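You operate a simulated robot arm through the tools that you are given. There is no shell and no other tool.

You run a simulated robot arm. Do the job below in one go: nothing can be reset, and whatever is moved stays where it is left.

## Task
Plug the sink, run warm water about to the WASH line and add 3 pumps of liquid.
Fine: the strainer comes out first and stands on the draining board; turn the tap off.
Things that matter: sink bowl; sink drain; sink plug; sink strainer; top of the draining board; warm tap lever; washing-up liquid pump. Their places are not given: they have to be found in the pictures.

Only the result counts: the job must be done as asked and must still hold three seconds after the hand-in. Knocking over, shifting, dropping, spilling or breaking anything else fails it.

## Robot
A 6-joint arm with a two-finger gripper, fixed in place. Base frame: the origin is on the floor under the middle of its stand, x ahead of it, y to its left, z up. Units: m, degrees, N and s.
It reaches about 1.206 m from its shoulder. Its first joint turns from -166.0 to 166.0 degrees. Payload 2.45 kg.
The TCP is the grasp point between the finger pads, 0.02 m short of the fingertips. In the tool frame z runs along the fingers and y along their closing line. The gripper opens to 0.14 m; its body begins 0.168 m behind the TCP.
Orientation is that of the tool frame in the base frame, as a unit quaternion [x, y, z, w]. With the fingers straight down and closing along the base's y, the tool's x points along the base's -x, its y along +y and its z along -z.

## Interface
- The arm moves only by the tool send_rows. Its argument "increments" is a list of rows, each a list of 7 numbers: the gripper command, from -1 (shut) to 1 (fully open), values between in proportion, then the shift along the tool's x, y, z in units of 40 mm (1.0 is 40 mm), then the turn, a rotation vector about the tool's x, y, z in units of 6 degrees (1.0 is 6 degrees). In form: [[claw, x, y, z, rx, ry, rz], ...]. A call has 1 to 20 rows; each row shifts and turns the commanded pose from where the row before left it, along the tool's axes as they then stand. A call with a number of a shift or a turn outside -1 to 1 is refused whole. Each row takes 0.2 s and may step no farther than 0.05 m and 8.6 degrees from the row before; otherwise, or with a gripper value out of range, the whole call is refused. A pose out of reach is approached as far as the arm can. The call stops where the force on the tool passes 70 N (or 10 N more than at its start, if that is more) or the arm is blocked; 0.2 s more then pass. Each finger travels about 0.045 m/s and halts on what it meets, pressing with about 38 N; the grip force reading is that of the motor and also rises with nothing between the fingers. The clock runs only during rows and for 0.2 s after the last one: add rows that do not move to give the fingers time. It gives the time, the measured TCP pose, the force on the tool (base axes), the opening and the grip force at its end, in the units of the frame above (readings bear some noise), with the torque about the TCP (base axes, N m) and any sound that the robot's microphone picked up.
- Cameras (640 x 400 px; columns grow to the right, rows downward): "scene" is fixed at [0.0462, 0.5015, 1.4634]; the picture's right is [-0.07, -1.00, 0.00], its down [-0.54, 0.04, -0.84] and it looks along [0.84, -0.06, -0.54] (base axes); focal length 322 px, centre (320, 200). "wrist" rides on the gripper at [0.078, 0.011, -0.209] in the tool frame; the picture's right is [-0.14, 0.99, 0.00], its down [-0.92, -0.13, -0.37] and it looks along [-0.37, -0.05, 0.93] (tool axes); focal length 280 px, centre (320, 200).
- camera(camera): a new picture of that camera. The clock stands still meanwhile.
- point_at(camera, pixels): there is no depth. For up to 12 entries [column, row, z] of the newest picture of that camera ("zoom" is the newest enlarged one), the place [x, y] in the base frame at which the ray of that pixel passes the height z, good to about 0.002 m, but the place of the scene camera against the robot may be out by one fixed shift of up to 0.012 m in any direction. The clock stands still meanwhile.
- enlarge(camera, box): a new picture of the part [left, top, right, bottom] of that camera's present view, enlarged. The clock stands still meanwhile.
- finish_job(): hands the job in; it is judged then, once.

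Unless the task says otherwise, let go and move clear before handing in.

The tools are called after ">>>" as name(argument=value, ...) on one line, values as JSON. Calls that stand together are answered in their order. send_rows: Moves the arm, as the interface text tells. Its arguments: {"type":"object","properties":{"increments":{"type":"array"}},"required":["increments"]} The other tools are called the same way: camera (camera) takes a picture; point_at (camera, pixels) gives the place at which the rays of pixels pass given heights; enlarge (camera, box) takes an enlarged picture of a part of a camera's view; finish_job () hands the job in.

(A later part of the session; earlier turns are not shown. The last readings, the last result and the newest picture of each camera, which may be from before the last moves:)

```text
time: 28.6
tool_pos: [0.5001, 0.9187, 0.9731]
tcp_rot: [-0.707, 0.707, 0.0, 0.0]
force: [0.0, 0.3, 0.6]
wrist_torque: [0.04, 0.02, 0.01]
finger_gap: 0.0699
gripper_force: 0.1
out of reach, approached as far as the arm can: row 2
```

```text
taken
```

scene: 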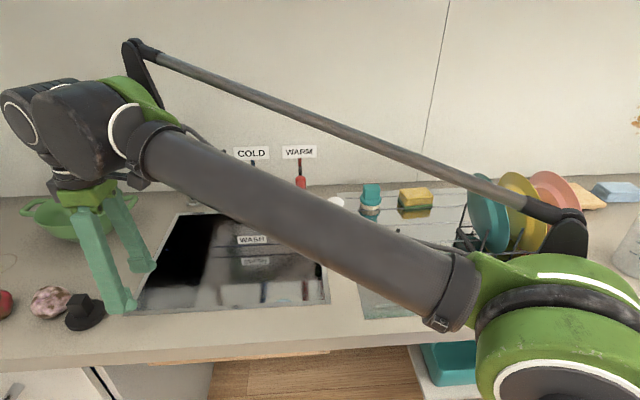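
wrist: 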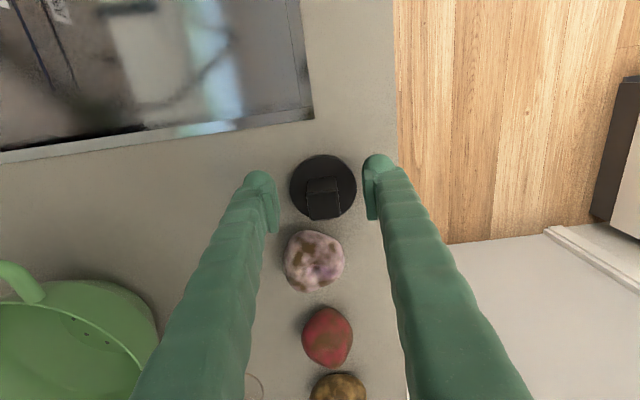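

Reach ran out at y 0.919 for this height; lower down the arm reaches farther. I'll descend to about 0.945 first, then slide +y to centre on the knob.

>>> send_rows(increments=[[0, 0, 0, 0.4, 0, 0, 0], [0, 0, 0, 0.3, 0, 0, 0], [0, -0.2, 0, 0, 0, 0, 0], [0, -0.2, 0, 0, 0, 0, 0], [0, 0, 0, 0, 0, 0, 0]])

>>> camera(camera="wrist")

>>> enlarge(camera="wrist", box=[250, 120, 410, 270])

```text
time: 29.8
tool_pos: [0.501, 0.9341, 0.9466]
tcp_rot: [0.707, -0.707, 0.0, 0.0]
force: [0.4, 0.3, -0.2]
wrist_torque: [0.02, -0.02, 0.01]
finger_gap: 0.07
gripper_force: 0.2
```

```text
taken
```

wrist: 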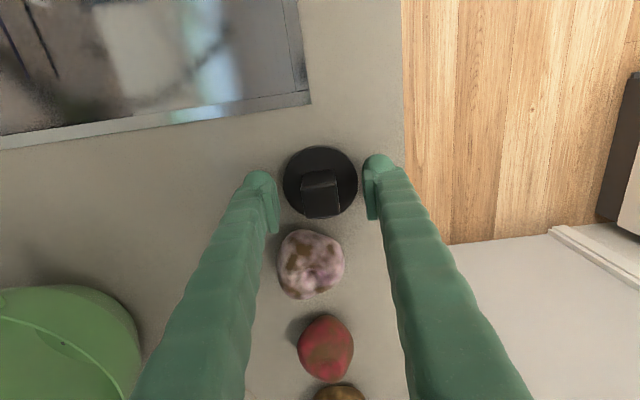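

```text
2.67 times, centred on (330, 195) of wrist
```

zoom: 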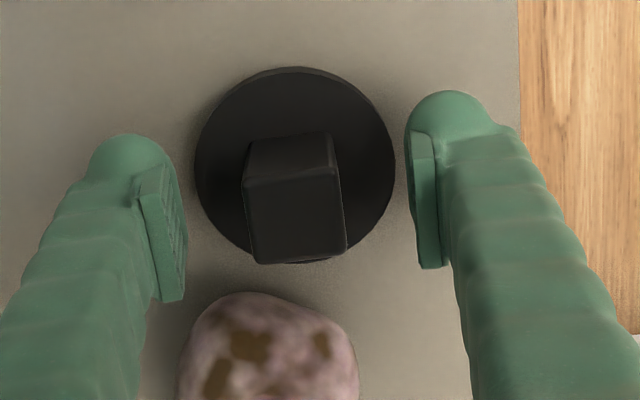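

The knob is between the pads (zoom 292,215). A last 8 mm down, then close.

>>> send_rows(increments=[[0, -0.07, 0, 0.2, 0, 0, 0], [0, 0, 0, 0, 0, 0, 0], [-1, 0, 0, 0, 0, 0, 0], [-1, 0, 0, 0, 0, 0, 0], [-1, 0, 0, 0, 0, 0, 0], [-1, 0, 0, 0, 0, 0, 0], [-1, 0, 0, 0, 0, 0, 0]])

>>> camera(camera="wrist")

```text
time: 31.4
tool_pos: [0.5016, 0.9366, 0.9368]
tcp_rot: [-0.707, 0.707, 0.0, 0.0]
force: [0.2, 0.2, -0.1]
wrist_torque: [-0.01, 0.0, -0.01]
finger_gap: 0.0265
gripper_force: 38.4
```

```text
taken
```

wrist: 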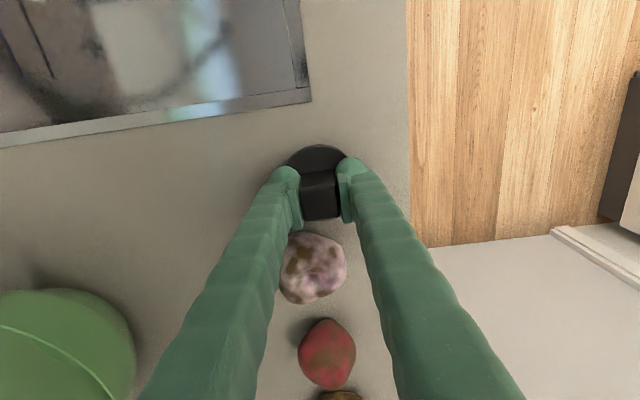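

The plug is gripped (gap 26.5 mm, 38 N). I'll lift while retracting, then carry it over the drain.

>>> send_rows(increments=[[-1, 0, 0, -0.25, 0, 0, 0], [-1, 0.4, 0, -0.5, 0, 0, 0], [-1, 0.9, 0, -0.5, 0, 0, 0], [-1, 0.92, -0.27, -0.25, 0, 0, 0], [-1, 0.92, -0.27, 0, 0, 0, 0], [-1, 0.92, -0.27, 0, 0, 0, 0], [-1, 0.92, -0.27, 0, 0, 0, 0], [-1, 0.92, -0.27, 0, 0, 0, 0], [-1, 0.92, -0.27, 0, 0, 0, 0], [-1, 0.92, -0.27, 0, 0, 0, 0], [-1, 0.92, -0.27, 0, 0, 0, 0], [-1, 0.9, -0.27, 0, 0, 0, 0], [-1, 0, 0, 0, 0, 0, 0]])

>>> camera(camera="wrist")

>>> camera(camera="scene")

```text
time: 34.2
tool_pos: [0.5979, 0.5573, 0.9989]
tcp_rot: [-0.707, 0.707, 0.0, 0.0]
force: [0.3, -0.7, -0.5]
wrist_torque: [0.01, -0.02, -0.01]
finger_gap: 0.0262
gripper_force: 37.5
```

```text
taken
```

wrist: 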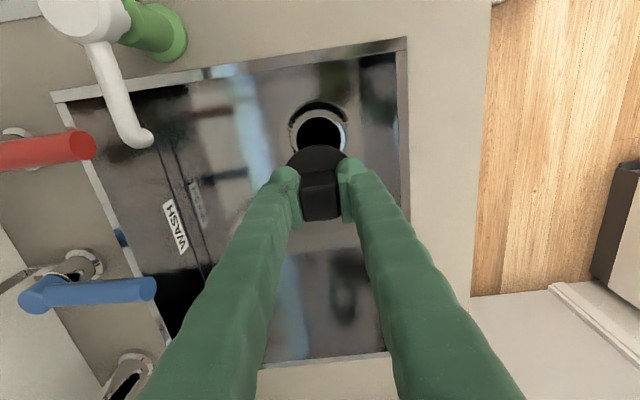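

```text
taken
```

scene: 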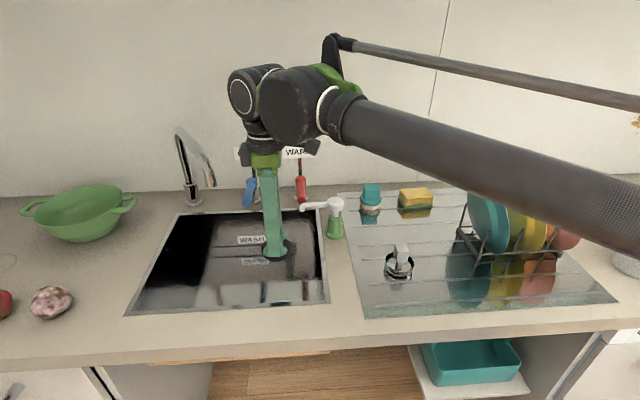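

The plug hangs over the bowl; the drain hole is at wrist (319,131). Let me refine the hole's position.

>>> enlarge(camera="wrist", box=[260, 80, 380, 230])

```text
2.67 times, centred on (320, 155) of wrist
```

zoom: 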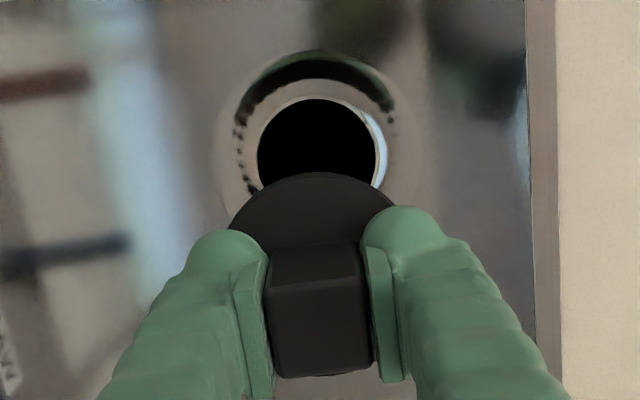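

The black hole's centre is at wrist (318.7,138.8). I'll get its place at the drain's height.

>>> point_at(camera="wrist", pixels=[[318.7, 138.8, 0.752], [318.7, 138.8, 0.74], [318.7, 138.8, 0.73], [296.4, 138.8, 0.745], [341, 138.8, 0.745], [345.5, 138.8, 0.752], [318.7, 116.8, 0.745]])

```text
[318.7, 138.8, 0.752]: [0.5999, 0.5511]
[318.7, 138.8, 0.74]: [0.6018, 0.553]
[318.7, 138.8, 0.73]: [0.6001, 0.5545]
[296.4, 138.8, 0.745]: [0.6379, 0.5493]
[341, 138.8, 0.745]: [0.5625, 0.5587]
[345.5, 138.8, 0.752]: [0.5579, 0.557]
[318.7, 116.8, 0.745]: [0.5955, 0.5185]
```

Hole centre comes out at about (0.600, 0.553), partly hidden by the plug. To refine it, I'll shift 6 cm in +y so the camera looks straight down on the hole.

>>> send_rows(increments=[[-1, -0.75, 0, 0, 0, 0, 0], [-1, -0.75, 0, 0, 0, 0, 0], [-1, 0, 0, 0, 0, 0, 0]])

>>> enlarge(camera="wrist", box=[260, 40, 380, 140])

```text
time: 35.0
tool_pos: [0.5974, 0.6138, 0.9982]
tcp_rot: [0.707, -0.707, 0.0, 0.0]
force: [0.3, 0.8, -0.2]
wrist_torque: [-0.02, -0.02, 0.0]
finger_gap: 0.0266
gripper_force: 37.7
```

```text
4.00 times, centred on (320, 90) of wrist
```

zoom: 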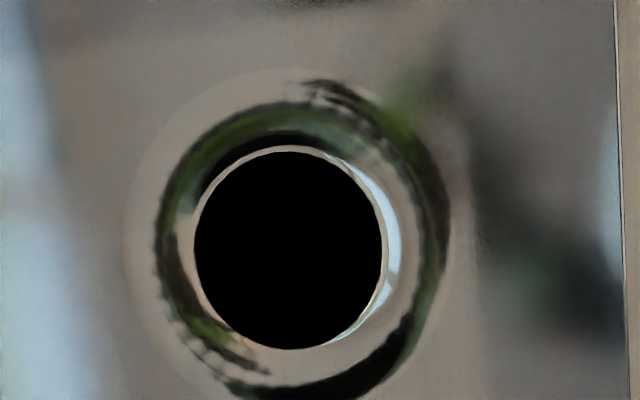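

The whole hole is visible: zoom centre (288,250), left 194, right 382, top 152, bottom 349. Reading its position.

>>> point_at(camera="zoom", pixels=[[288, 250.5, 0.752], [288, 250.5, 0.74], [288, 250.5, 0.73], [194, 250.5, 0.75], [382, 250.5, 0.75], [288, 152, 0.75], [288, 349, 0.75], [290, 247, 0.752], [130, 240, 0.752], [470, 240, 0.752]])

```text
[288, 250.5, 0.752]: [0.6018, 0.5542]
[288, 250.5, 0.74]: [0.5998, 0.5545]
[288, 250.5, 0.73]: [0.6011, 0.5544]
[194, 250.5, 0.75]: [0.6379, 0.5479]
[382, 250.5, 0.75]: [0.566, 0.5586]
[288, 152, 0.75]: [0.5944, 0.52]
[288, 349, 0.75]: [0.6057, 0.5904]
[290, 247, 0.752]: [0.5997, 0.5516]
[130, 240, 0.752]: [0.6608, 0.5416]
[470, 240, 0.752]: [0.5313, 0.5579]
```

The hole's centre averages (0.601, 0.554), diameter about 72 mm. Now I'll check how the plug sits in the grip relative to the TCP.

>>> camera(camera="wrist")

>>> enlarge(camera="wrist", box=[270, 130, 370, 230])

>>> enlarge(camera="scene", box=[220, 190, 340, 290])

```text
taken
```

wrist: 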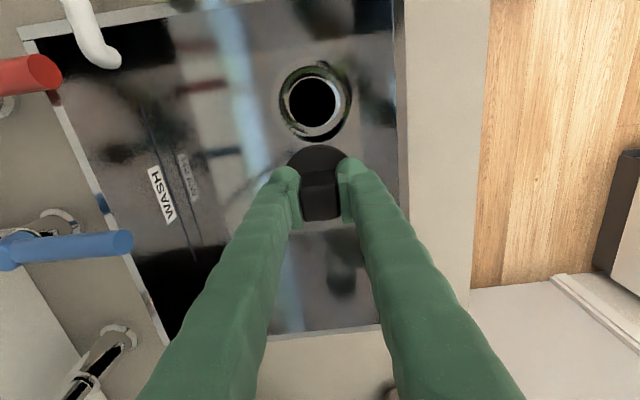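

```text
4.00 times, centred on (320, 180) of wrist
```

zoom: 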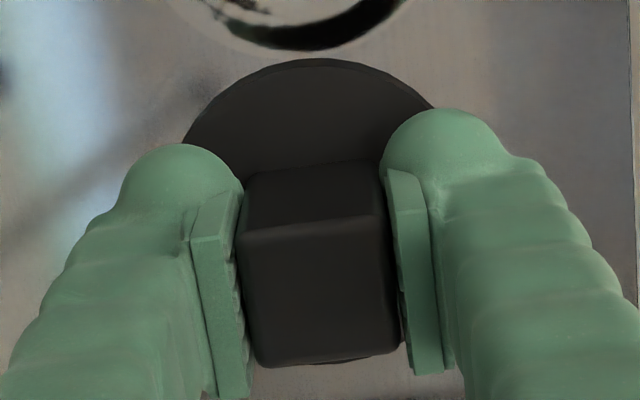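

```text
4.00 times, centred on (280, 240) of scene
```

zoom: 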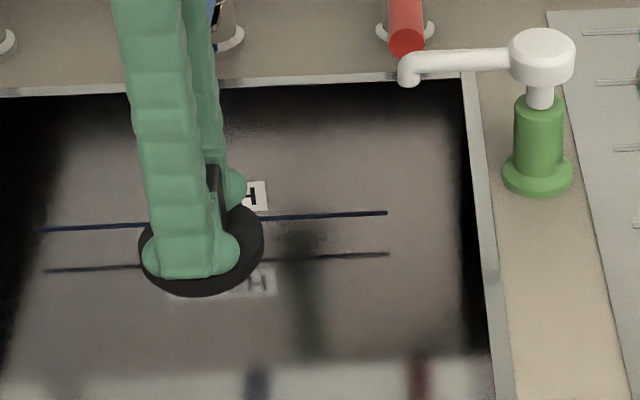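

The plug disc's outline centres at wrist (320.3,182.5). I'll convert that at the disc's top height to compare with the TCP (0.5974, 0.6138).

>>> point_at(camera="wrist", pixels=[[320.25, 182.5, 0.971], [320.25, 182.5, 0.966], [318, 144.5, 0.971], [325, 220.5, 0.971], [286.25, 165, 0.971], [348, 156, 0.971], [320, 205, 1.005]])

```text
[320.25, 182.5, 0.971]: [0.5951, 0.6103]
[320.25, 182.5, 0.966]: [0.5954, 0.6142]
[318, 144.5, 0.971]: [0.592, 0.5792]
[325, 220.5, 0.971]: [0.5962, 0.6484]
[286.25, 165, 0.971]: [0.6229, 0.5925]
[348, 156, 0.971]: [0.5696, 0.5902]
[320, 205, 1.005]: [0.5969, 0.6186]
```

The plug sits about 1.5 mm short in x of the TCP, so I'll aim the TCP at (0.602, 0.555). Moving there and down to z 0.81 (plug bottom about 2 cm above the bowl floor).

>>> send_rows(increments=[[-1, 0.75, -0.11, 0, 0, 0, 0], [-1, 0.72, 0, 0, 0, 0, 0], [-1, 0, 0, 0.9, 0, 0, 0], [-1, 0, 0, 0.9, 0, 0, 0], [-1, 0, 0, 0.9, 0, 0, 0], [-1, 0, 0, 0.9, 0, 0, 0], [-1, 0, 0, 0.8, 0, 0, 0], [-1, 0, 0, 0.3, 0, 0, 0], [-1, 0, 0, 0, 0, 0, 0]])

>>> camera(camera="wrist")

>>> enlarge(camera="wrist", box=[260, 100, 380, 230])

```text
time: 37.0
tool_pos: [0.6019, 0.5546, 0.8076]
tcp_rot: [0.708, -0.707, -0.001, -0.001]
force: [0.8, -0.3, -0.5]
wrist_torque: [0.01, 0.02, 0.02]
finger_gap: 0.0264
gripper_force: 38.5
```

```text
taken
```

wrist: 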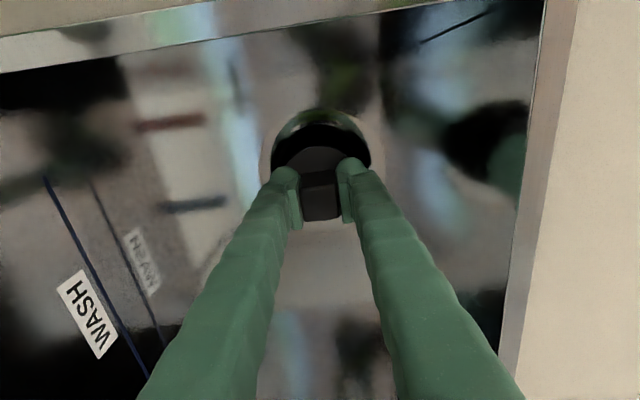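

```text
3.08 times, centred on (320, 165) of wrist
```

zoom: 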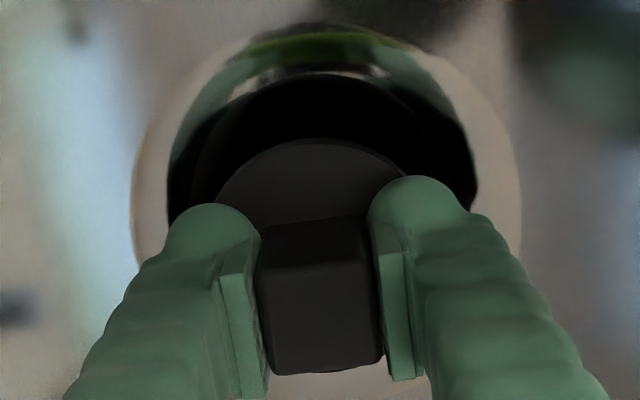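

The plug hangs concentric with the drain ring. Stepping down gently and watching the force.

>>> send_rows(increments=[[-1, 0, 0, 0.2, 0, 0, 0], [-1, 0, 0, 0.15, 0, 0, 0], [-1, 0, 0, 0, 0, 0, 0]])

>>> send_rows(increments=[[-1, 0, 0, 0.08, 0, 0, 0], [-1, 0, 0, 0, 0, 0, 0]])

>>> send_rows(increments=[[-1, 0, 0, 0.08, 0, 0, 0], [-1, 0, 0, 0, 0, 0, 0]])

```text
time: 37.8
tool_pos: [0.6011, 0.5554, 0.7948]
tcp_rot: [0.707, -0.707, 0.001, 0.0]
force: [0.0, -0.3, -0.8]
wrist_torque: [0.02, 0.01, -0.02]
finger_gap: 0.0264
gripper_force: 38.4
```

```text
time: 38.4
tool_pos: [0.6015, 0.5559, 0.7922]
tcp_rot: [-0.707, 0.707, 0.0, 0.0]
force: [-0.4, -0.2, -1.0]
wrist_torque: [-0.01, 0.0, -0.01]
finger_gap: 0.026
gripper_force: 38.2
```

```text
time: 39.0
tool_pos: [0.6028, 0.5563, 0.7896]
tcp_rot: [-0.707, 0.707, 0.0, 0.0]
force: [0.1, -0.2, 0.1]
wrist_torque: [0.01, 0.0, 0.01]
finger_gap: 0.0266
gripper_force: 38.1
```

No contact yet at z 0.79. Continuing in 3 mm steps.

>>> send_rows(increments=[[-1, 0, 0, 0.08, 0, 0, 0], [-1, 0, 0, 0, 0, 0, 0]])

>>> send_rows(increments=[[-1, 0, 0, 0.08, 0, 0, 0], [-1, 0, 0, 0, 0, 0, 0]])

>>> enlarge(camera="wrist", box=[260, 100, 380, 230])

```text
time: 39.6
tool_pos: [0.6036, 0.5557, 0.7859]
tcp_rot: [0.708, -0.707, 0.0, 0.0]
force: [0.1, 0.3, 0.0]
wrist_torque: [-0.01, -0.03, 0.0]
finger_gap: 0.0264
gripper_force: 38.0
```

```text
time: 40.2
tool_pos: [0.6021, 0.5549, 0.7826]
tcp_rot: [-0.707, 0.707, -0.001, 0.0]
force: [0.2, 0.1, -0.4]
wrist_torque: [-0.01, -0.02, -0.05]
finger_gap: 0.0267
gripper_force: 38.1
```

```text
3.08 times, centred on (320, 165) of wrist
```

zoom: 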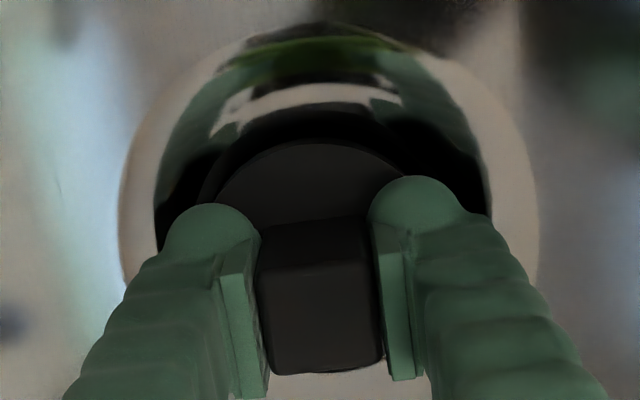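

Still free, and the plug is concentric with the dark recess. Continuing.

>>> send_rows(increments=[[-1, 0, 0, 0.08, 0, 0, 0], [-1, 0, 0, 0, 0, 0, 0]])

>>> send_rows(increments=[[-1, 0, 0, 0.08, 0, 0, 0], [-1, 0, 0, 0, 0, 0, 0]])

>>> enlarge(camera="wrist", box=[260, 100, 380, 230])

```text
time: 40.8
tool_pos: [0.6022, 0.556, 0.7795]
tcp_rot: [-0.707, 0.707, 0.0, 0.0]
force: [-1.7, 0.5, 0.4]
wrist_torque: [0.0, -0.03, -0.01]
finger_gap: 0.0265
gripper_force: 37.4
```

```text
time: 41.4
tool_pos: [0.602, 0.5547, 0.7766]
tcp_rot: [0.707, -0.707, 0.0, 0.0]
force: [-3.9, 0.5, 3.0]
wrist_torque: [-0.03, 0.01, 0.01]
finger_gap: 0.0264
gripper_force: 38.1
```

```text
3.08 times, centred on (320, 165) of wrist
```

zoom: 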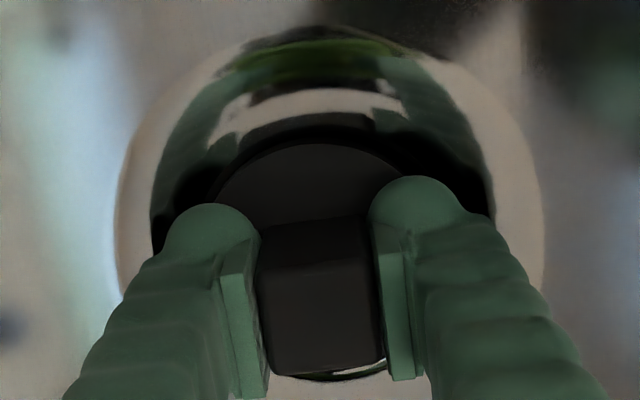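

Light contact: -3.9 N in x and 3 N up, so the plug touches the +x side of the recess. I'll shift 1.5 mm in -x and go on.

>>> send_rows(increments=[[-1, 0, 0.04, 0, 0, 0, 0], [-1, 0, 0, 0, 0, 0, 0]])

>>> send_rows(increments=[[-1, 0, 0, 0.06, 0, 0, 0], [-1, 0, 0, 0, 0, 0, 0]])

>>> send_rows(increments=[[-1, 0, 0, 0.06, 0, 0, 0], [-1, 0, 0, 0, 0, 0, 0]])

```text
time: 42.0
tool_pos: [0.6004, 0.5542, 0.7763]
tcp_rot: [-0.707, 0.708, 0.0, 0.001]
force: [0.3, 0.3, 0.1]
wrist_torque: [0.02, -0.01, 0.0]
finger_gap: 0.0266
gripper_force: 37.8
```

```text
time: 42.6
tool_pos: [0.5999, 0.5549, 0.7735]
tcp_rot: [-0.707, 0.707, 0.0, 0.0]
force: [0.6, 0.1, -0.6]
wrist_torque: [-0.03, 0.0, 0.0]
finger_gap: 0.0265
gripper_force: 38.2
```

```text
time: 43.2
tool_pos: [0.6015, 0.5555, 0.7711]
tcp_rot: [0.707, -0.707, -0.001, 0.0]
force: [-0.4, 0.4, -0.8]
wrist_torque: [0.02, 0.0, 0.01]
finger_gap: 0.0266
gripper_force: 38.1
```

The side force vanished at x 0.600. Continuing down to the seat.

>>> send_rows(increments=[[-1, 0, 0, 0.06, 0, 0, 0], [-1, 0, 0, 0, 0, 0, 0]])

>>> send_rows(increments=[[-1, 0, 0, 0.06, 0, 0, 0], [-1, 0, 0, 0, 0, 0, 0]])

>>> enlarge(camera="wrist", box=[260, 100, 380, 230])

```text
time: 43.8
tool_pos: [0.6014, 0.5556, 0.77]
tcp_rot: [-0.707, 0.707, 0.0, 0.0]
force: [-0.1, 0.4, 0.2]
wrist_torque: [0.01, 0.0, -0.01]
finger_gap: 0.0265
gripper_force: 37.8
```

```text
time: 44.4
tool_pos: [0.6007, 0.5557, 0.7667]
tcp_rot: [-0.707, 0.707, 0.0, 0.0]
force: [0.5, 0.8, -0.5]
wrist_torque: [-0.01, 0.0, 0.02]
finger_gap: 0.0268
gripper_force: 38.2
```

```text
3.08 times, centred on (320, 165) of wrist
```

zoom: 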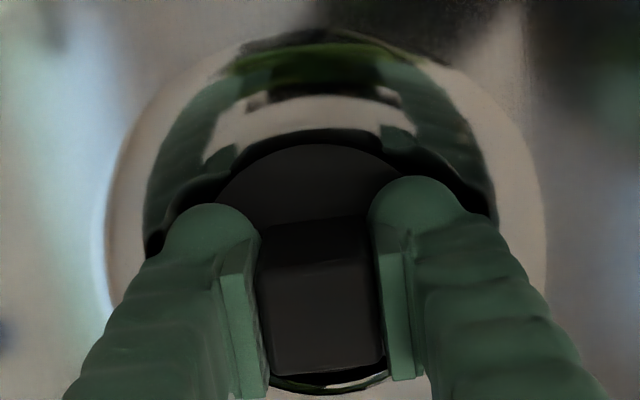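

Still no bottom contact. Continuing with small steps.

>>> send_rows(increments=[[-1, 0, 0, 0.06, 0, 0, 0], [-1, 0, 0, 0, 0, 0, 0]])

>>> send_rows(increments=[[-1, 0, 0, 0.06, 0, 0, 0], [-1, 0, 0, 0, 0, 0, 0]])

>>> enlarge(camera="wrist", box=[260, 100, 380, 230])

```text
time: 45.0
tool_pos: [0.5998, 0.5556, 0.7673]
tcp_rot: [-0.707, 0.707, 0.0, 0.001]
force: [9.0, 11.8, 55.3]
wrist_torque: [0.08, -0.15, 0.0]
finger_gap: 0.0266
gripper_force: 37.6
```

```text
time: 45.3
tool_pos: [0.6015, 0.5558, 0.7651]
tcp_rot: [0.707, -0.707, 0.0, -0.002]
force: [-3.9, -2.3, 33.0]
wrist_torque: [-0.17, 0.17, -0.05]
finger_gap: 0.0265
gripper_force: 38.0
stopped in row 1: the force on the tool passed its limit at 77 N (the readings are from after the stop); the commanded pose is now the measured one
```

```text
3.08 times, centred on (320, 165) of wrist
```

zoom: 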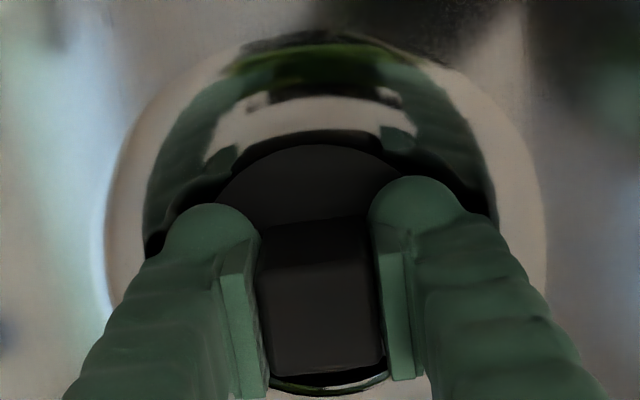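

Firm contact (55–77 N) at z 0.766: the plug is seated at the same depth as the strainer was. I'll ease the press, open only a little (tips are inside the recess), and rise.

>>> send_rows(increments=[[-1, 0, 0, -0.03, 0, 0, 0], [-0.5, 0, 0, 0, 0, 0, 0], [-0.5, 0, 0, 0, 0, 0, 0], [-0.5, 0, 0, 0, 0, 0, 0]])

>>> enlarge(camera="wrist", box=[260, 100, 380, 230])

```text
time: 46.3
tool_pos: [0.6007, 0.5547, 0.766]
tcp_rot: [-0.707, 0.707, 0.0, 0.001]
force: [-1.3, -3.2, 29.3]
wrist_torque: [-0.1, 0.12, -0.01]
finger_gap: 0.0277
gripper_force: 0.1
```

```text
3.08 times, centred on (320, 165) of wrist
```

zoom: 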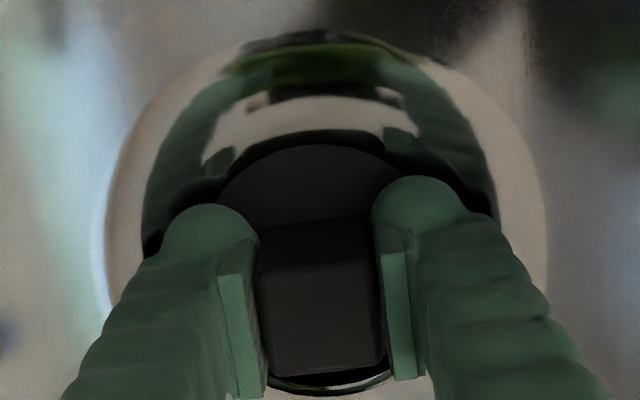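

The fingers opened only to 27.7 mm with 29 N still up, so the tips are touching the drain's edge rather than only the plug. I'll raise the hand slightly; the plug should stay, then I'll press it home from above.

>>> send_rows(increments=[[-0.5, 0, 0, -0.08, 0, 0, 0], [-0.5, 0, 0, -0.08, 0, 0, 0], [-0.5, 0, 0, 0, 0, 0, 0]])

>>> enlarge(camera="wrist", box=[260, 100, 380, 230])

```text
time: 47.1
tool_pos: [0.6027, 0.5556, 0.7716]
tcp_rot: [-0.707, 0.707, 0.001, 0.002]
force: [0.1, 0.0, 0.3]
wrist_torque: [0.0, 0.02, 0.0]
finger_gap: 0.0352
gripper_force: 0.0
```

```text
3.08 times, centred on (320, 165) of wrist
```

zoom: 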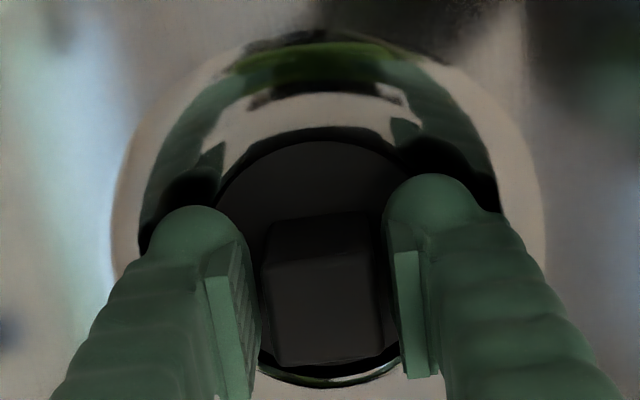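

Released: gap 35 mm, no force, and the plug stays. Rising clear to look at it.

>>> send_rows(increments=[[-0.5, 0, 0, -0.5, 0, 0, 0], [-0.5, 0, 0, -1, 0, 0, 0], [-0.5, 0, 0, -1, 0, 0, 0], [-0.5, 0, 0, 0, 0, 0, 0]])

>>> camera(camera="wrist")

>>> enlarge(camera="wrist", box=[250, 80, 390, 220])

```text
time: 48.1
tool_pos: [0.6004, 0.5554, 0.872]
tcp_rot: [-0.706, 0.708, -0.001, 0.0]
force: [-0.3, 0.0, 0.0]
wrist_torque: [-0.03, -0.03, -0.01]
finger_gap: 0.0349
gripper_force: 0.0
```

```text
taken
```

wrist: 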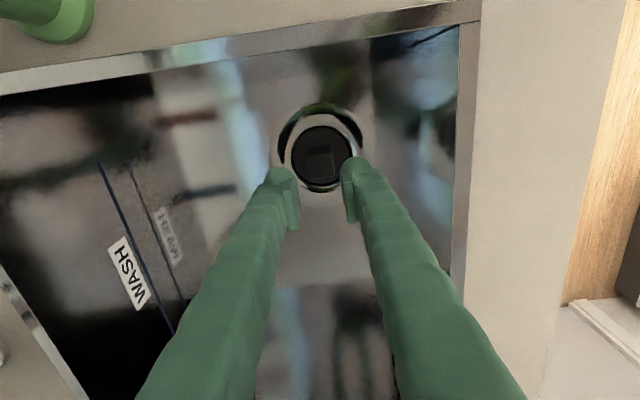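

```text
2.86 times, centred on (320, 150) of wrist
```

zoom: 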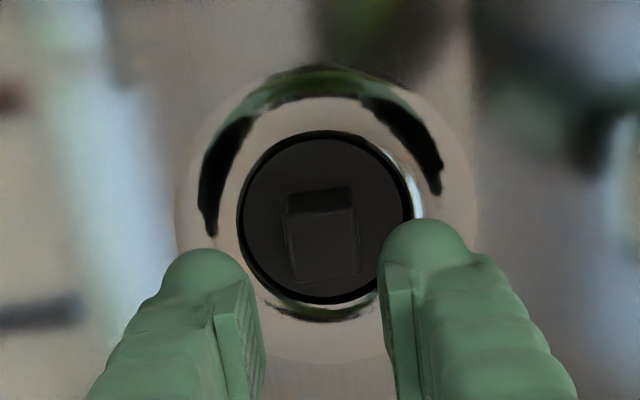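

The plug sits level and concentric in the drain (zoom 325,218). I'll shut the fingers and press gently on the knob to make sure it is home.

>>> send_rows(increments=[[-1, 0, 0, 0, 0, 0, 0], [-1, 0, 0, 0, 0, 0, 0], [-1, 0, 0, 0.6, 0, 0, 0], [-1, 0, 0, 0.7, 0, 0, 0], [-1, 0, 0, 0.3, 0, 0, 0], [-1, 0, 0, 0, 0, 0, 0]])

>>> send_rows(increments=[[-1, 0, 0, 0.08, 0, 0, 0], [-1, 0, 0, 0, 0, 0, 0]])

```text
time: 49.5
tool_pos: [0.602, 0.5562, 0.8086]
tcp_rot: [-0.707, 0.707, 0.0, 0.001]
force: [-0.9, -0.2, 0.6]
wrist_torque: [0.03, -0.03, 0.03]
finger_gap: 0.0
gripper_force: 29.2
```

```text
time: 50.1
tool_pos: [0.6015, 0.5548, 0.8067]
tcp_rot: [0.707, -0.707, 0.0, -0.002]
force: [12.4, 8.6, 46.2]
wrist_torque: [0.18, -0.29, 0.02]
finger_gap: 0.0063
gripper_force: 29.3
```

Contact came at z 0.807 with 46 N, higher than I expected, and spread the fingers a bit. I'll back off and look at the plug's state.

>>> send_rows(increments=[[-1, 0, 0, -0.3, 0, 0, 0], [-1, 0, 0, -1, 0, 0, 0], [-1, 0, 0, -0.8, 0, 0, 0], [-1, 0, 0, 0, 0, 0, 0]])

>>> camera(camera="wrist")

>>> enlarge(camera="wrist", box=[260, 80, 380, 200])

```text
time: 51.1
tool_pos: [0.6034, 0.5545, 0.8903]
tcp_rot: [0.708, -0.707, 0.0, -0.001]
force: [-0.3, 0.0, -0.3]
wrist_torque: [0.0, 0.04, -0.01]
finger_gap: 0.0
gripper_force: 29.1
```

```text
taken
```

wrist: 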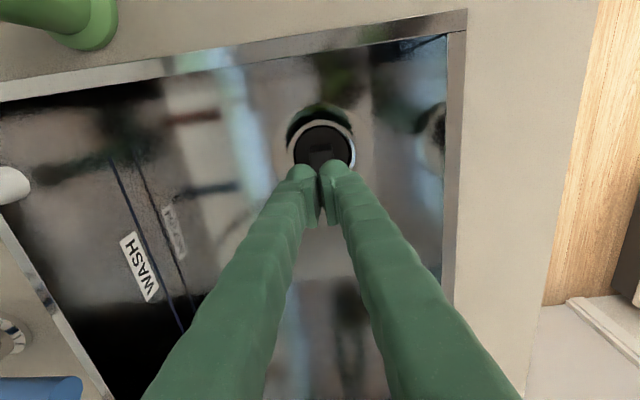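

```text
3.33 times, centred on (320, 140) of wrist
```

zoom: 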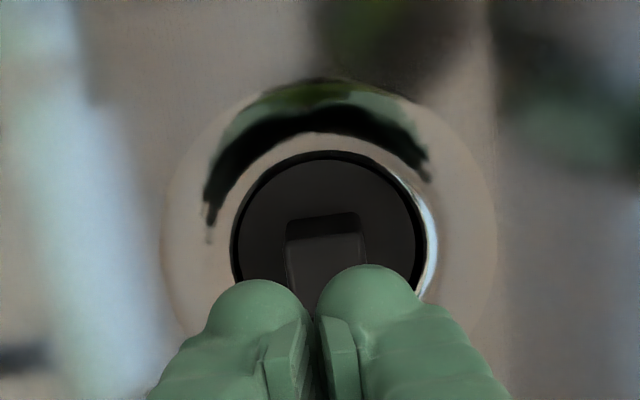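

I'll shift in +y for an unobstructed look down on the plug.

>>> send_rows(increments=[[-1, -0.5, 0, -0.8, 0, 0, 0], [-1, -0.9, 0, -0.3, 0, 0, 0], [-1, -0.6, 0, 0, 0, 0, 0], [-1, 0, 0, 0, 0, 0, 0]])

>>> enlarge(camera="wrist", box=[260, 30, 380, 130])

```text
time: 52.1
tool_pos: [0.6038, 0.6356, 0.9351]
tcp_rot: [0.707, -0.707, -0.001, -0.001]
force: [0.2, -0.1, -0.5]
wrist_torque: [-0.02, 0.01, -0.01]
finger_gap: 0.0
gripper_force: 29.2
```

```text
4.00 times, centred on (320, 80) of wrist
```

zoom: 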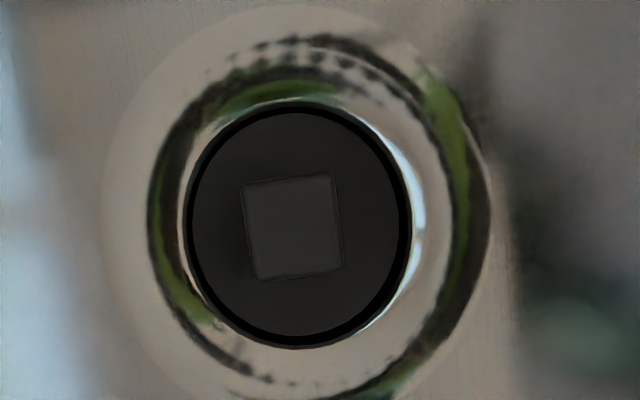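

The plug sits centred with an even dark ring all round; its knob top (about 0.787) agrees with full seating at z 0.73. Next I'll turn the hand back, rise, and study the warm lever and the tap.

>>> send_rows(increments=[[-1, 0, 0, -0.3, 0, 0, 1], [-1, 0, 0, -0.3, 0, 0, 1], [-1, 0, 0, -0.3, 0, 0, 1], [-1, 0, 0, -0.3, 0, 0, 1], [-1, 0, 0, -0.3, 0, 0, 1], [-1, 0, 0, -0.3, 0, 0, 1], [-1, 0, 0, -0.3, 0, 0, 1], [-1, 0, 0, -0.3, 0, 0, 1], [-1, 0, 0, -0.3, 0, 0, 1], [-1, 0, 0, -0.3, 0, 0, 1], [-1, 0, 0, -0.3, 0, 0, 1], [-1, 0, 0, -0.3, 0, 0, 1], [-1, 0, 0, -0.3, 0, 0, 1], [-1, 0, 0, -0.3, 0, 0, 1], [-1, 0, 0, -0.3, 0, 0, 1], [-1, 0, 0, 0, 0, 0, 0]])

>>> camera(camera="wrist")

>>> camera(camera="scene")

```text
time: 55.5
tool_pos: [0.5994, 0.6352, 1.114]
tcp_rot: [0.002, 1.0, 0.001, 0.001]
force: [0.4, 0.1, -0.7]
wrist_torque: [-0.04, -0.01, 0.01]
finger_gap: 0.0
gripper_force: 29.3
```

```text
taken
```

wrist: 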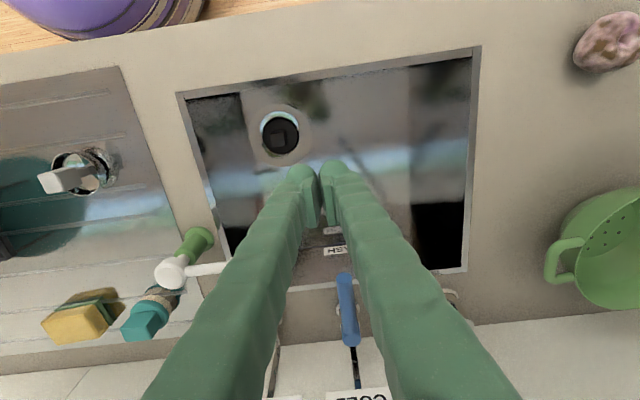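

```text
taken
```

scene: 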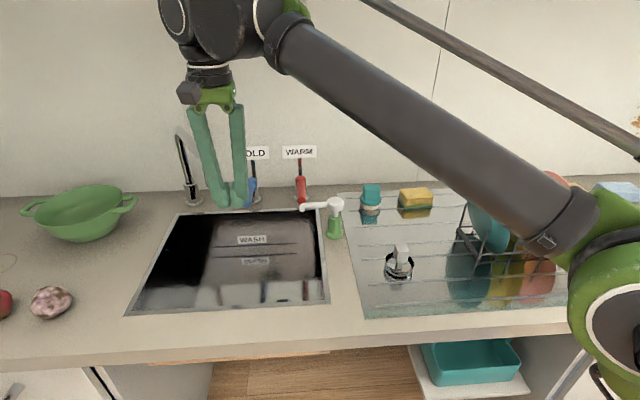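

Enlarging the scene view of tap and levers.

>>> enlarge(camera="scene", box=[230, 140, 350, 220])

>>> enlarge(camera="scene", box=[160, 120, 260, 215])

>>> enlarge(camera="wrist", box=[240, 230, 480, 400])

```text
5.00 times, centred on (290, 180) of scene
```

zoom: 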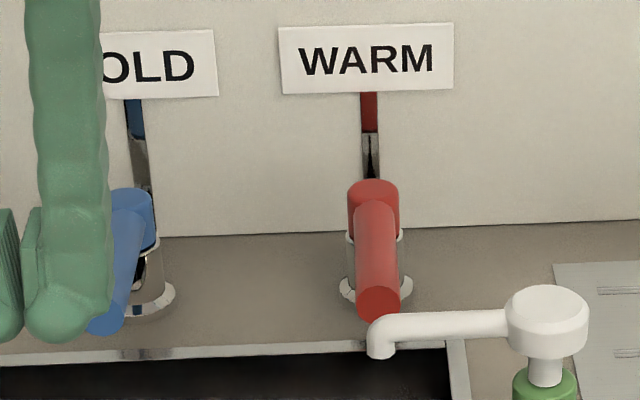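

```text
4.21 times, centred on (210, 168) of scene
```

zoom: 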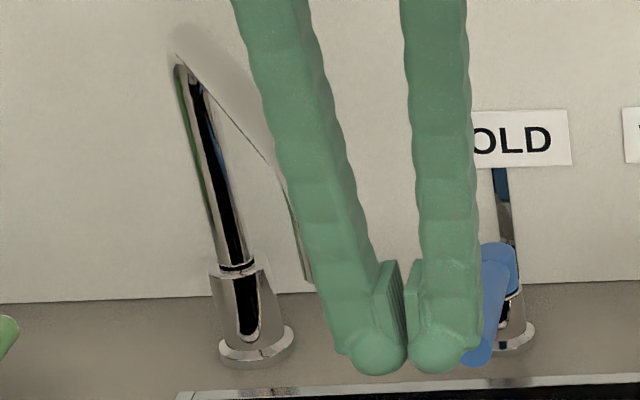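

```text
2.35 times, centred on (360, 315) of wrist
```

zoom: 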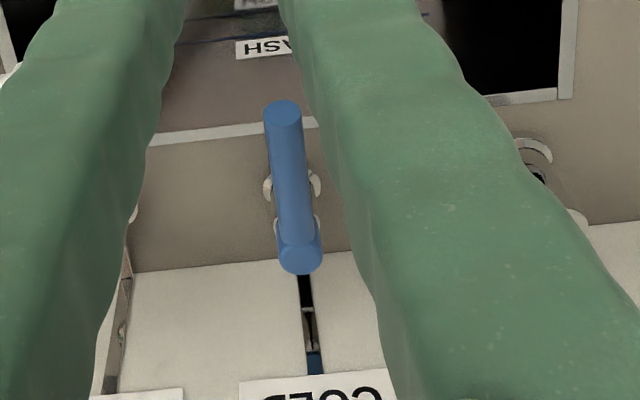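

The levers are horizontal handles pointing toward the sink on chrome stems. I'll move over to y 0.50 with open fingers for a clear look at the red (warm) one.

>>> send_rows(increments=[[1, -0.2, -0.9, -0.2, 0, 0, 0], [1, -0.2, -0.9, -0.2, 0, 0, 0], [1, -0.2, -0.9, -0.2, 0, 0, 0], [1, -0.1, -0.7, -0.2, 0, 0, 0], [1, 0, 0, -0.2, 0, 0, 0], [1, 0, 0, 0, 0, 0, 0], [1, 0, 0, 0, 0, 0, 0]])

>>> camera(camera="wrist")

>>> camera(camera="scene")

>>> enlarge(camera="wrist", box=[200, 200, 440, 400])

```text
time: 57.1
tool_pos: [0.6294, 0.4991, 1.1521]
tcp_rot: [0.0, 1.0, 0.0, 0.001]
force: [-0.2, 0.2, 0.4]
wrist_torque: [-0.02, -0.01, -0.05]
finger_gap: 0.14
gripper_force: 0.1
```

```text
taken
```

wrist: 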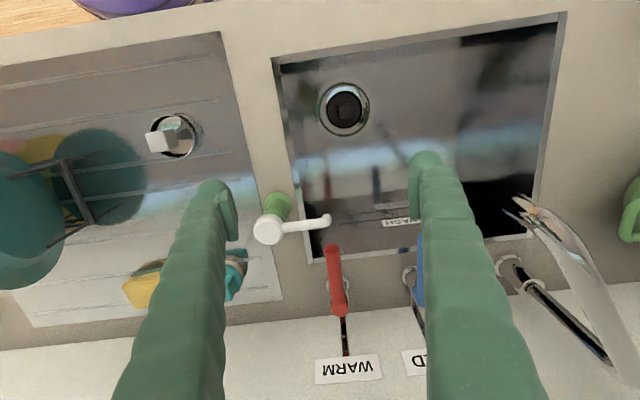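

```text
taken
```

scene: 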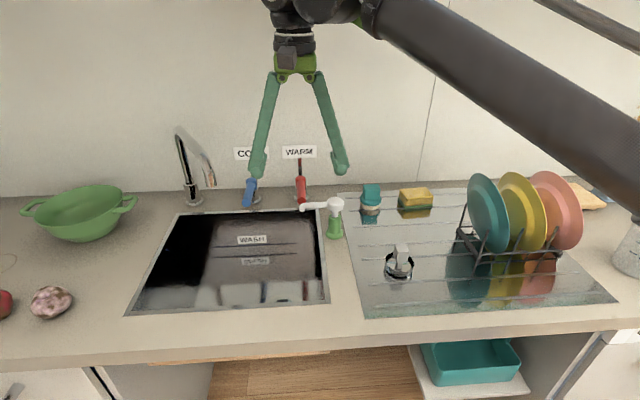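

```text
2.00 times, centred on (320, 300) of wrist
```

zoom: 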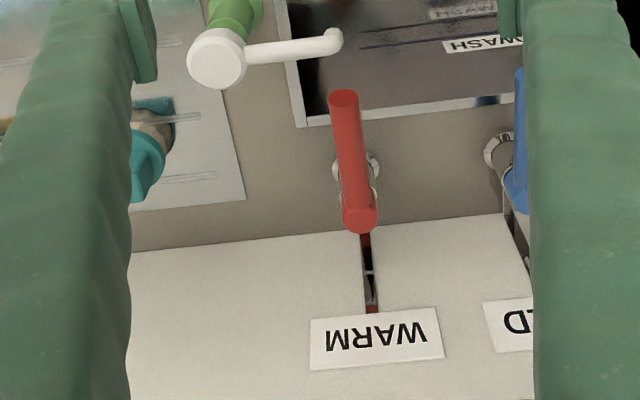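

Now the red lever is clear: its free end at wrist (331.5,248.5), its pivot end at about (340,309). I'll triangulate with the scene view (301.6,200.6) and (300.6,179), and do the pump head too.

>>> point_at(camera="wrist", pixels=[[331.5, 248.5, 0.95], [331.5, 248.5, 1.0], [331.5, 248.5, 1.05], [340, 309, 0.95], [340, 309, 1.0], [340, 309, 1.05], [268, 229, 0.95], [268, 229, 1.0], [268, 229, 1.05], [327, 220, 1.0], [522, 200, 1.1], [522, 200, 1.2]])

>>> point_at(camera="scene", pixels=[[301.6, 200.6, 0.95], [301.6, 200.6, 1.0], [301.6, 200.6, 1.05], [300.6, 179, 0.95], [300.6, 179, 1.0], [300.6, 179, 1.05], [335.5, 204, 0.95], [335.5, 204, 1.0], [335.5, 204, 1.05], [302, 209, 1.0], [211, 184, 1.1], [211, 184, 1.2]])

>>> enlarge(camera="scene", box=[160, 110, 360, 240])

```text
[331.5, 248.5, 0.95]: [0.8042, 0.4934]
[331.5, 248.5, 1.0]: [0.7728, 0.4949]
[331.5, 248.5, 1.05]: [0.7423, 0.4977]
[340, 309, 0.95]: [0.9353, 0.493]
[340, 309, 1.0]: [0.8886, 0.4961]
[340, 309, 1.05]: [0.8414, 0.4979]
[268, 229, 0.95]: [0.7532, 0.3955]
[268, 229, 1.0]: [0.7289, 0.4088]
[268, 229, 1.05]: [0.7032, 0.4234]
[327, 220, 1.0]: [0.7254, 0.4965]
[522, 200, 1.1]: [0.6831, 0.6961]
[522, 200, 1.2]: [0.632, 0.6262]
```

```text
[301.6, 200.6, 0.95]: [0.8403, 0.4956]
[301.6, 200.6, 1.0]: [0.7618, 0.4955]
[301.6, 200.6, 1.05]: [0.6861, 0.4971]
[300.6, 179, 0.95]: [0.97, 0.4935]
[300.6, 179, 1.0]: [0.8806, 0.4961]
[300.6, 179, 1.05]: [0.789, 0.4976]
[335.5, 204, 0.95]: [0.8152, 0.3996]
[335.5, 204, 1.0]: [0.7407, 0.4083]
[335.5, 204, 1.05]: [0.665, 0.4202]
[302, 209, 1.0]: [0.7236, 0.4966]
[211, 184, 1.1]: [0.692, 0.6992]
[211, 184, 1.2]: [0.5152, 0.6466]
```

```text
3.08 times, centred on (260, 175) of scene
```

zoom: 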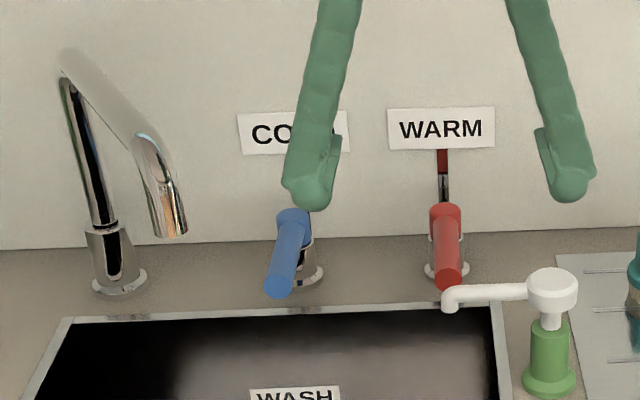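

The warm lever lies level from its pivot (0.897,0.496) to its free end (0.780,0.496) at z about 0.99; the pump head is at (0.724,0.411,1.01) with the spout tip near (0.725,0.497). I'll come over the lever at x 0.815 from above with a 60 mm gap.

>>> send_rows(increments=[[-0.1, -0.9, 0, 0, 0, 0, 0], [-0.1, -0.9, 0, 0, 0, 0, 0], [-0.1, -0.9, -0.05, 0, 0, 0, 0], [-0.1, -0.9, -0.05, 0, 0, 0, 0], [-0.1, -0.9, 0, 0, 0, 0, 0], [-0.1, 0, 0, 0.6, 0, 0, 0], [-0.1, 0, 0, 0.6, 0, 0, 0], [-0.1, 0, 0, 0, 0, 0, 0]])

>>> camera(camera="wrist")

>>> enlarge(camera="scene", box=[200, 110, 400, 240])

```text
time: 58.9
tool_pos: [0.8067, 0.4894, 1.0998]
tcp_rot: [0.0, 1.0, 0.0, 0.001]
force: [-0.2, -0.7, -0.5]
wrist_torque: [0.03, 0.03, 0.0]
finger_gap: 0.0631
gripper_force: 0.1
out of reach, approached as far as the arm can: row 5
```

```text
taken
```

wrist: 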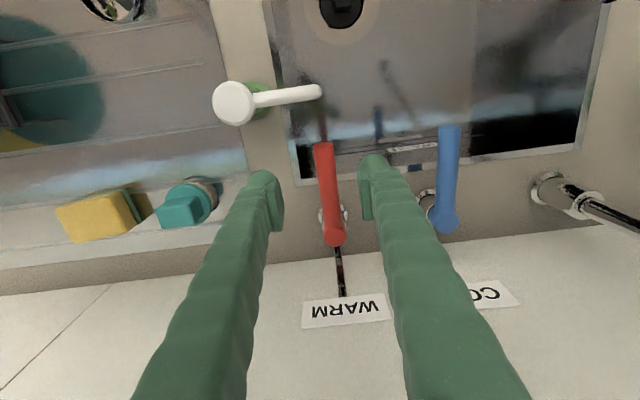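

```text
3.08 times, centred on (300, 175) of scene
```

zoom: 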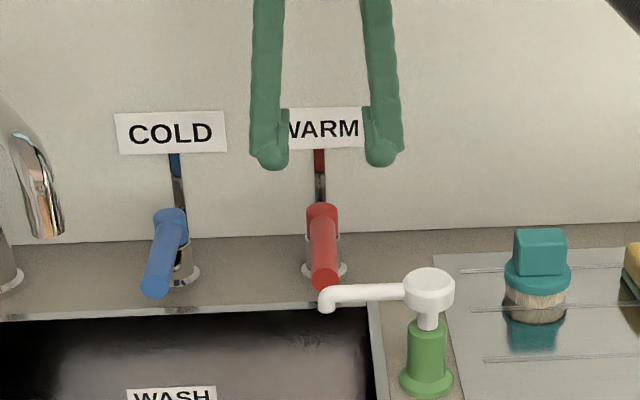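

The lever is between the fingers in the wrist view, free end (323,147), pivot (335,238). Checking alignment at lever height.

>>> point_at(camera="wrist", pixels=[[323, 147, 0.99], [335, 238, 0.99], [327, 180, 0.99], [323, 147, 1.0], [335, 238, 1.0], [448, 130, 0.99], [446, 225, 0.99], [315, 90, 1.0], [234, 103, 1.01]])

>>> enlarge(camera="wrist", box=[270, 60, 390, 260])

```text
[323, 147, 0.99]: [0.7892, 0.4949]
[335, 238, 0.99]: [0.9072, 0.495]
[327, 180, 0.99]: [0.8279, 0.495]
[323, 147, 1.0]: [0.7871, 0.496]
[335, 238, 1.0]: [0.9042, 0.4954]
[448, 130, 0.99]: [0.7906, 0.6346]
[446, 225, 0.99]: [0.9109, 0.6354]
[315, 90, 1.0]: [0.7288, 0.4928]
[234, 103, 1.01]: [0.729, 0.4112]
```

```text
2.00 times, centred on (330, 160) of wrist
```

zoom: 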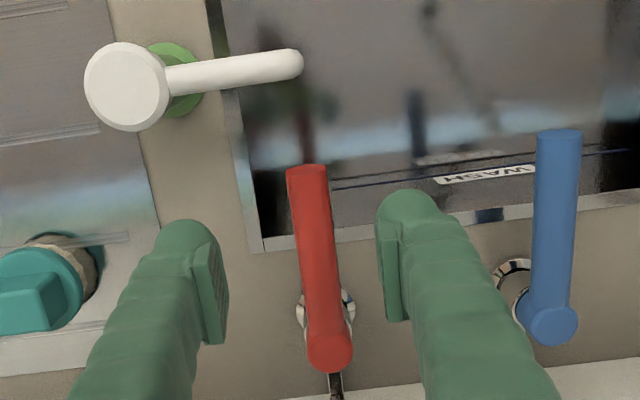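

The lever's axis is at y 0.495, spanning x 0.787–0.905. I'll centre on it and lower around it.

>>> send_rows(increments=[[-0.1, 0, 0.13, 0.5, 0, 0, 0], [-0.1, -0.1, 0, 0.8, 0, 0, 0], [-0.1, 0, 0, 0.8, 0, 0, 0], [-0.1, 0, 0, 0.7, 0, 0, 0], [-0.1, 0, 0, 0, 0, 0, 0]])

>>> camera(camera="wrist")

>>> enlarge(camera="scene", box=[240, 140, 360, 220])

```text
time: 60.1
tool_pos: [0.8053, 0.4969, 0.9861]
tcp_rot: [0.0, 1.0, 0.001, 0.0]
force: [0.6, 0.4, 0.4]
wrist_torque: [0.0, -0.01, -0.02]
finger_gap: 0.063
gripper_force: 0.1
```

```text
taken
```

wrist: 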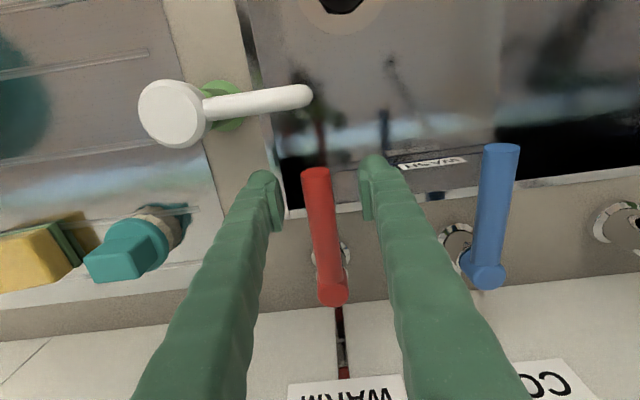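

```text
5.00 times, centred on (300, 180) of scene
```

zoom: 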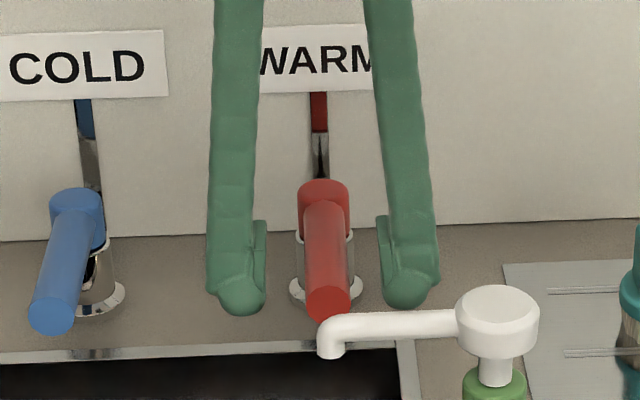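

The fingers straddle the red lever near its free end. I'll close on it gently.

>>> send_rows(increments=[[-0.1, 0, -0.04, 0, 0, 0, 0], [-0.4, 0, 0, 0, 0, 0, 0], [-0.6, 0, 0, 0, 0, 0, 0], [-1, 0, 0, 0, 0, 0, 0], [-1, 0, 0, 0, 0, 0, 0], [-1, 0, 0, 0, 0, 0, 0], [-1, 0, 0, 0, 0, 0, 0]])

>>> camera(camera="wrist")

```text
time: 61.7
tool_pos: [0.806, 0.4951, 0.9857]
tcp_rot: [0.001, 1.0, 0.001, 0.002]
force: [-0.9, 0.6, -3.0]
wrist_torque: [0.02, 0.02, -0.02]
finger_gap: 0.0227
gripper_force: 45.3
```

```text
taken
```

wrist: 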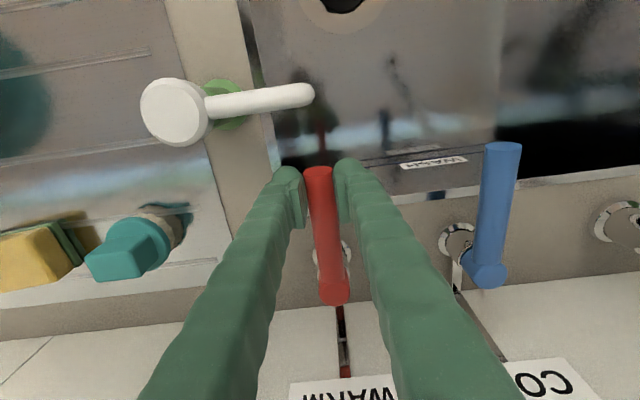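

The lever is held (22.7 mm). I'll test 3 mm upward and read the force.

>>> send_rows(increments=[[-1, 0, 0, -0.08, 0, 0, 0], [-1, 0, 0, 0, 0, 0, 0]])

```text
time: 62.3
tool_pos: [0.8071, 0.4937, 0.9895]
tcp_rot: [0.0, 1.0, 0.0, 0.001]
force: [-0.1, 1.2, 4.7]
wrist_torque: [0.02, 0.05, 0.12]
finger_gap: 0.0209
gripper_force: 44.9
```

Little resistance. I'll continue a few mm upward and look.

>>> send_rows(increments=[[-1, 0, 0, -0.12, 0, 0, 0], [-1, 0, 0, 0, 0, 0, 0]])

>>> camera(camera="wrist")

>>> enlarge(camera="scene", box=[240, 140, 360, 220])

```text
time: 62.9
tool_pos: [0.8063, 0.4957, 0.9952]
tcp_rot: [-0.001, 1.0, 0.001, 0.002]
force: [16.1, 8.0, 48.2]
wrist_torque: [0.21, 0.53, 0.03]
finger_gap: 0.0113
gripper_force: 38.2
```

```text
taken
```

wrist: 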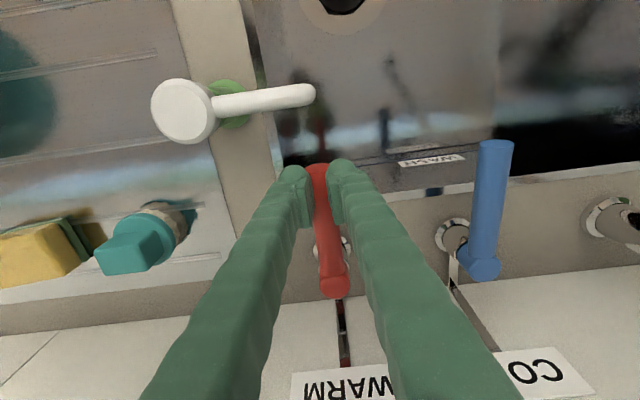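

```text
5.00 times, centred on (300, 180) of scene
```

zoom: 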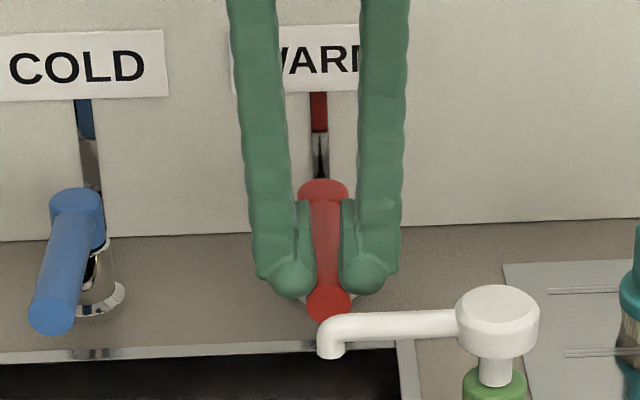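

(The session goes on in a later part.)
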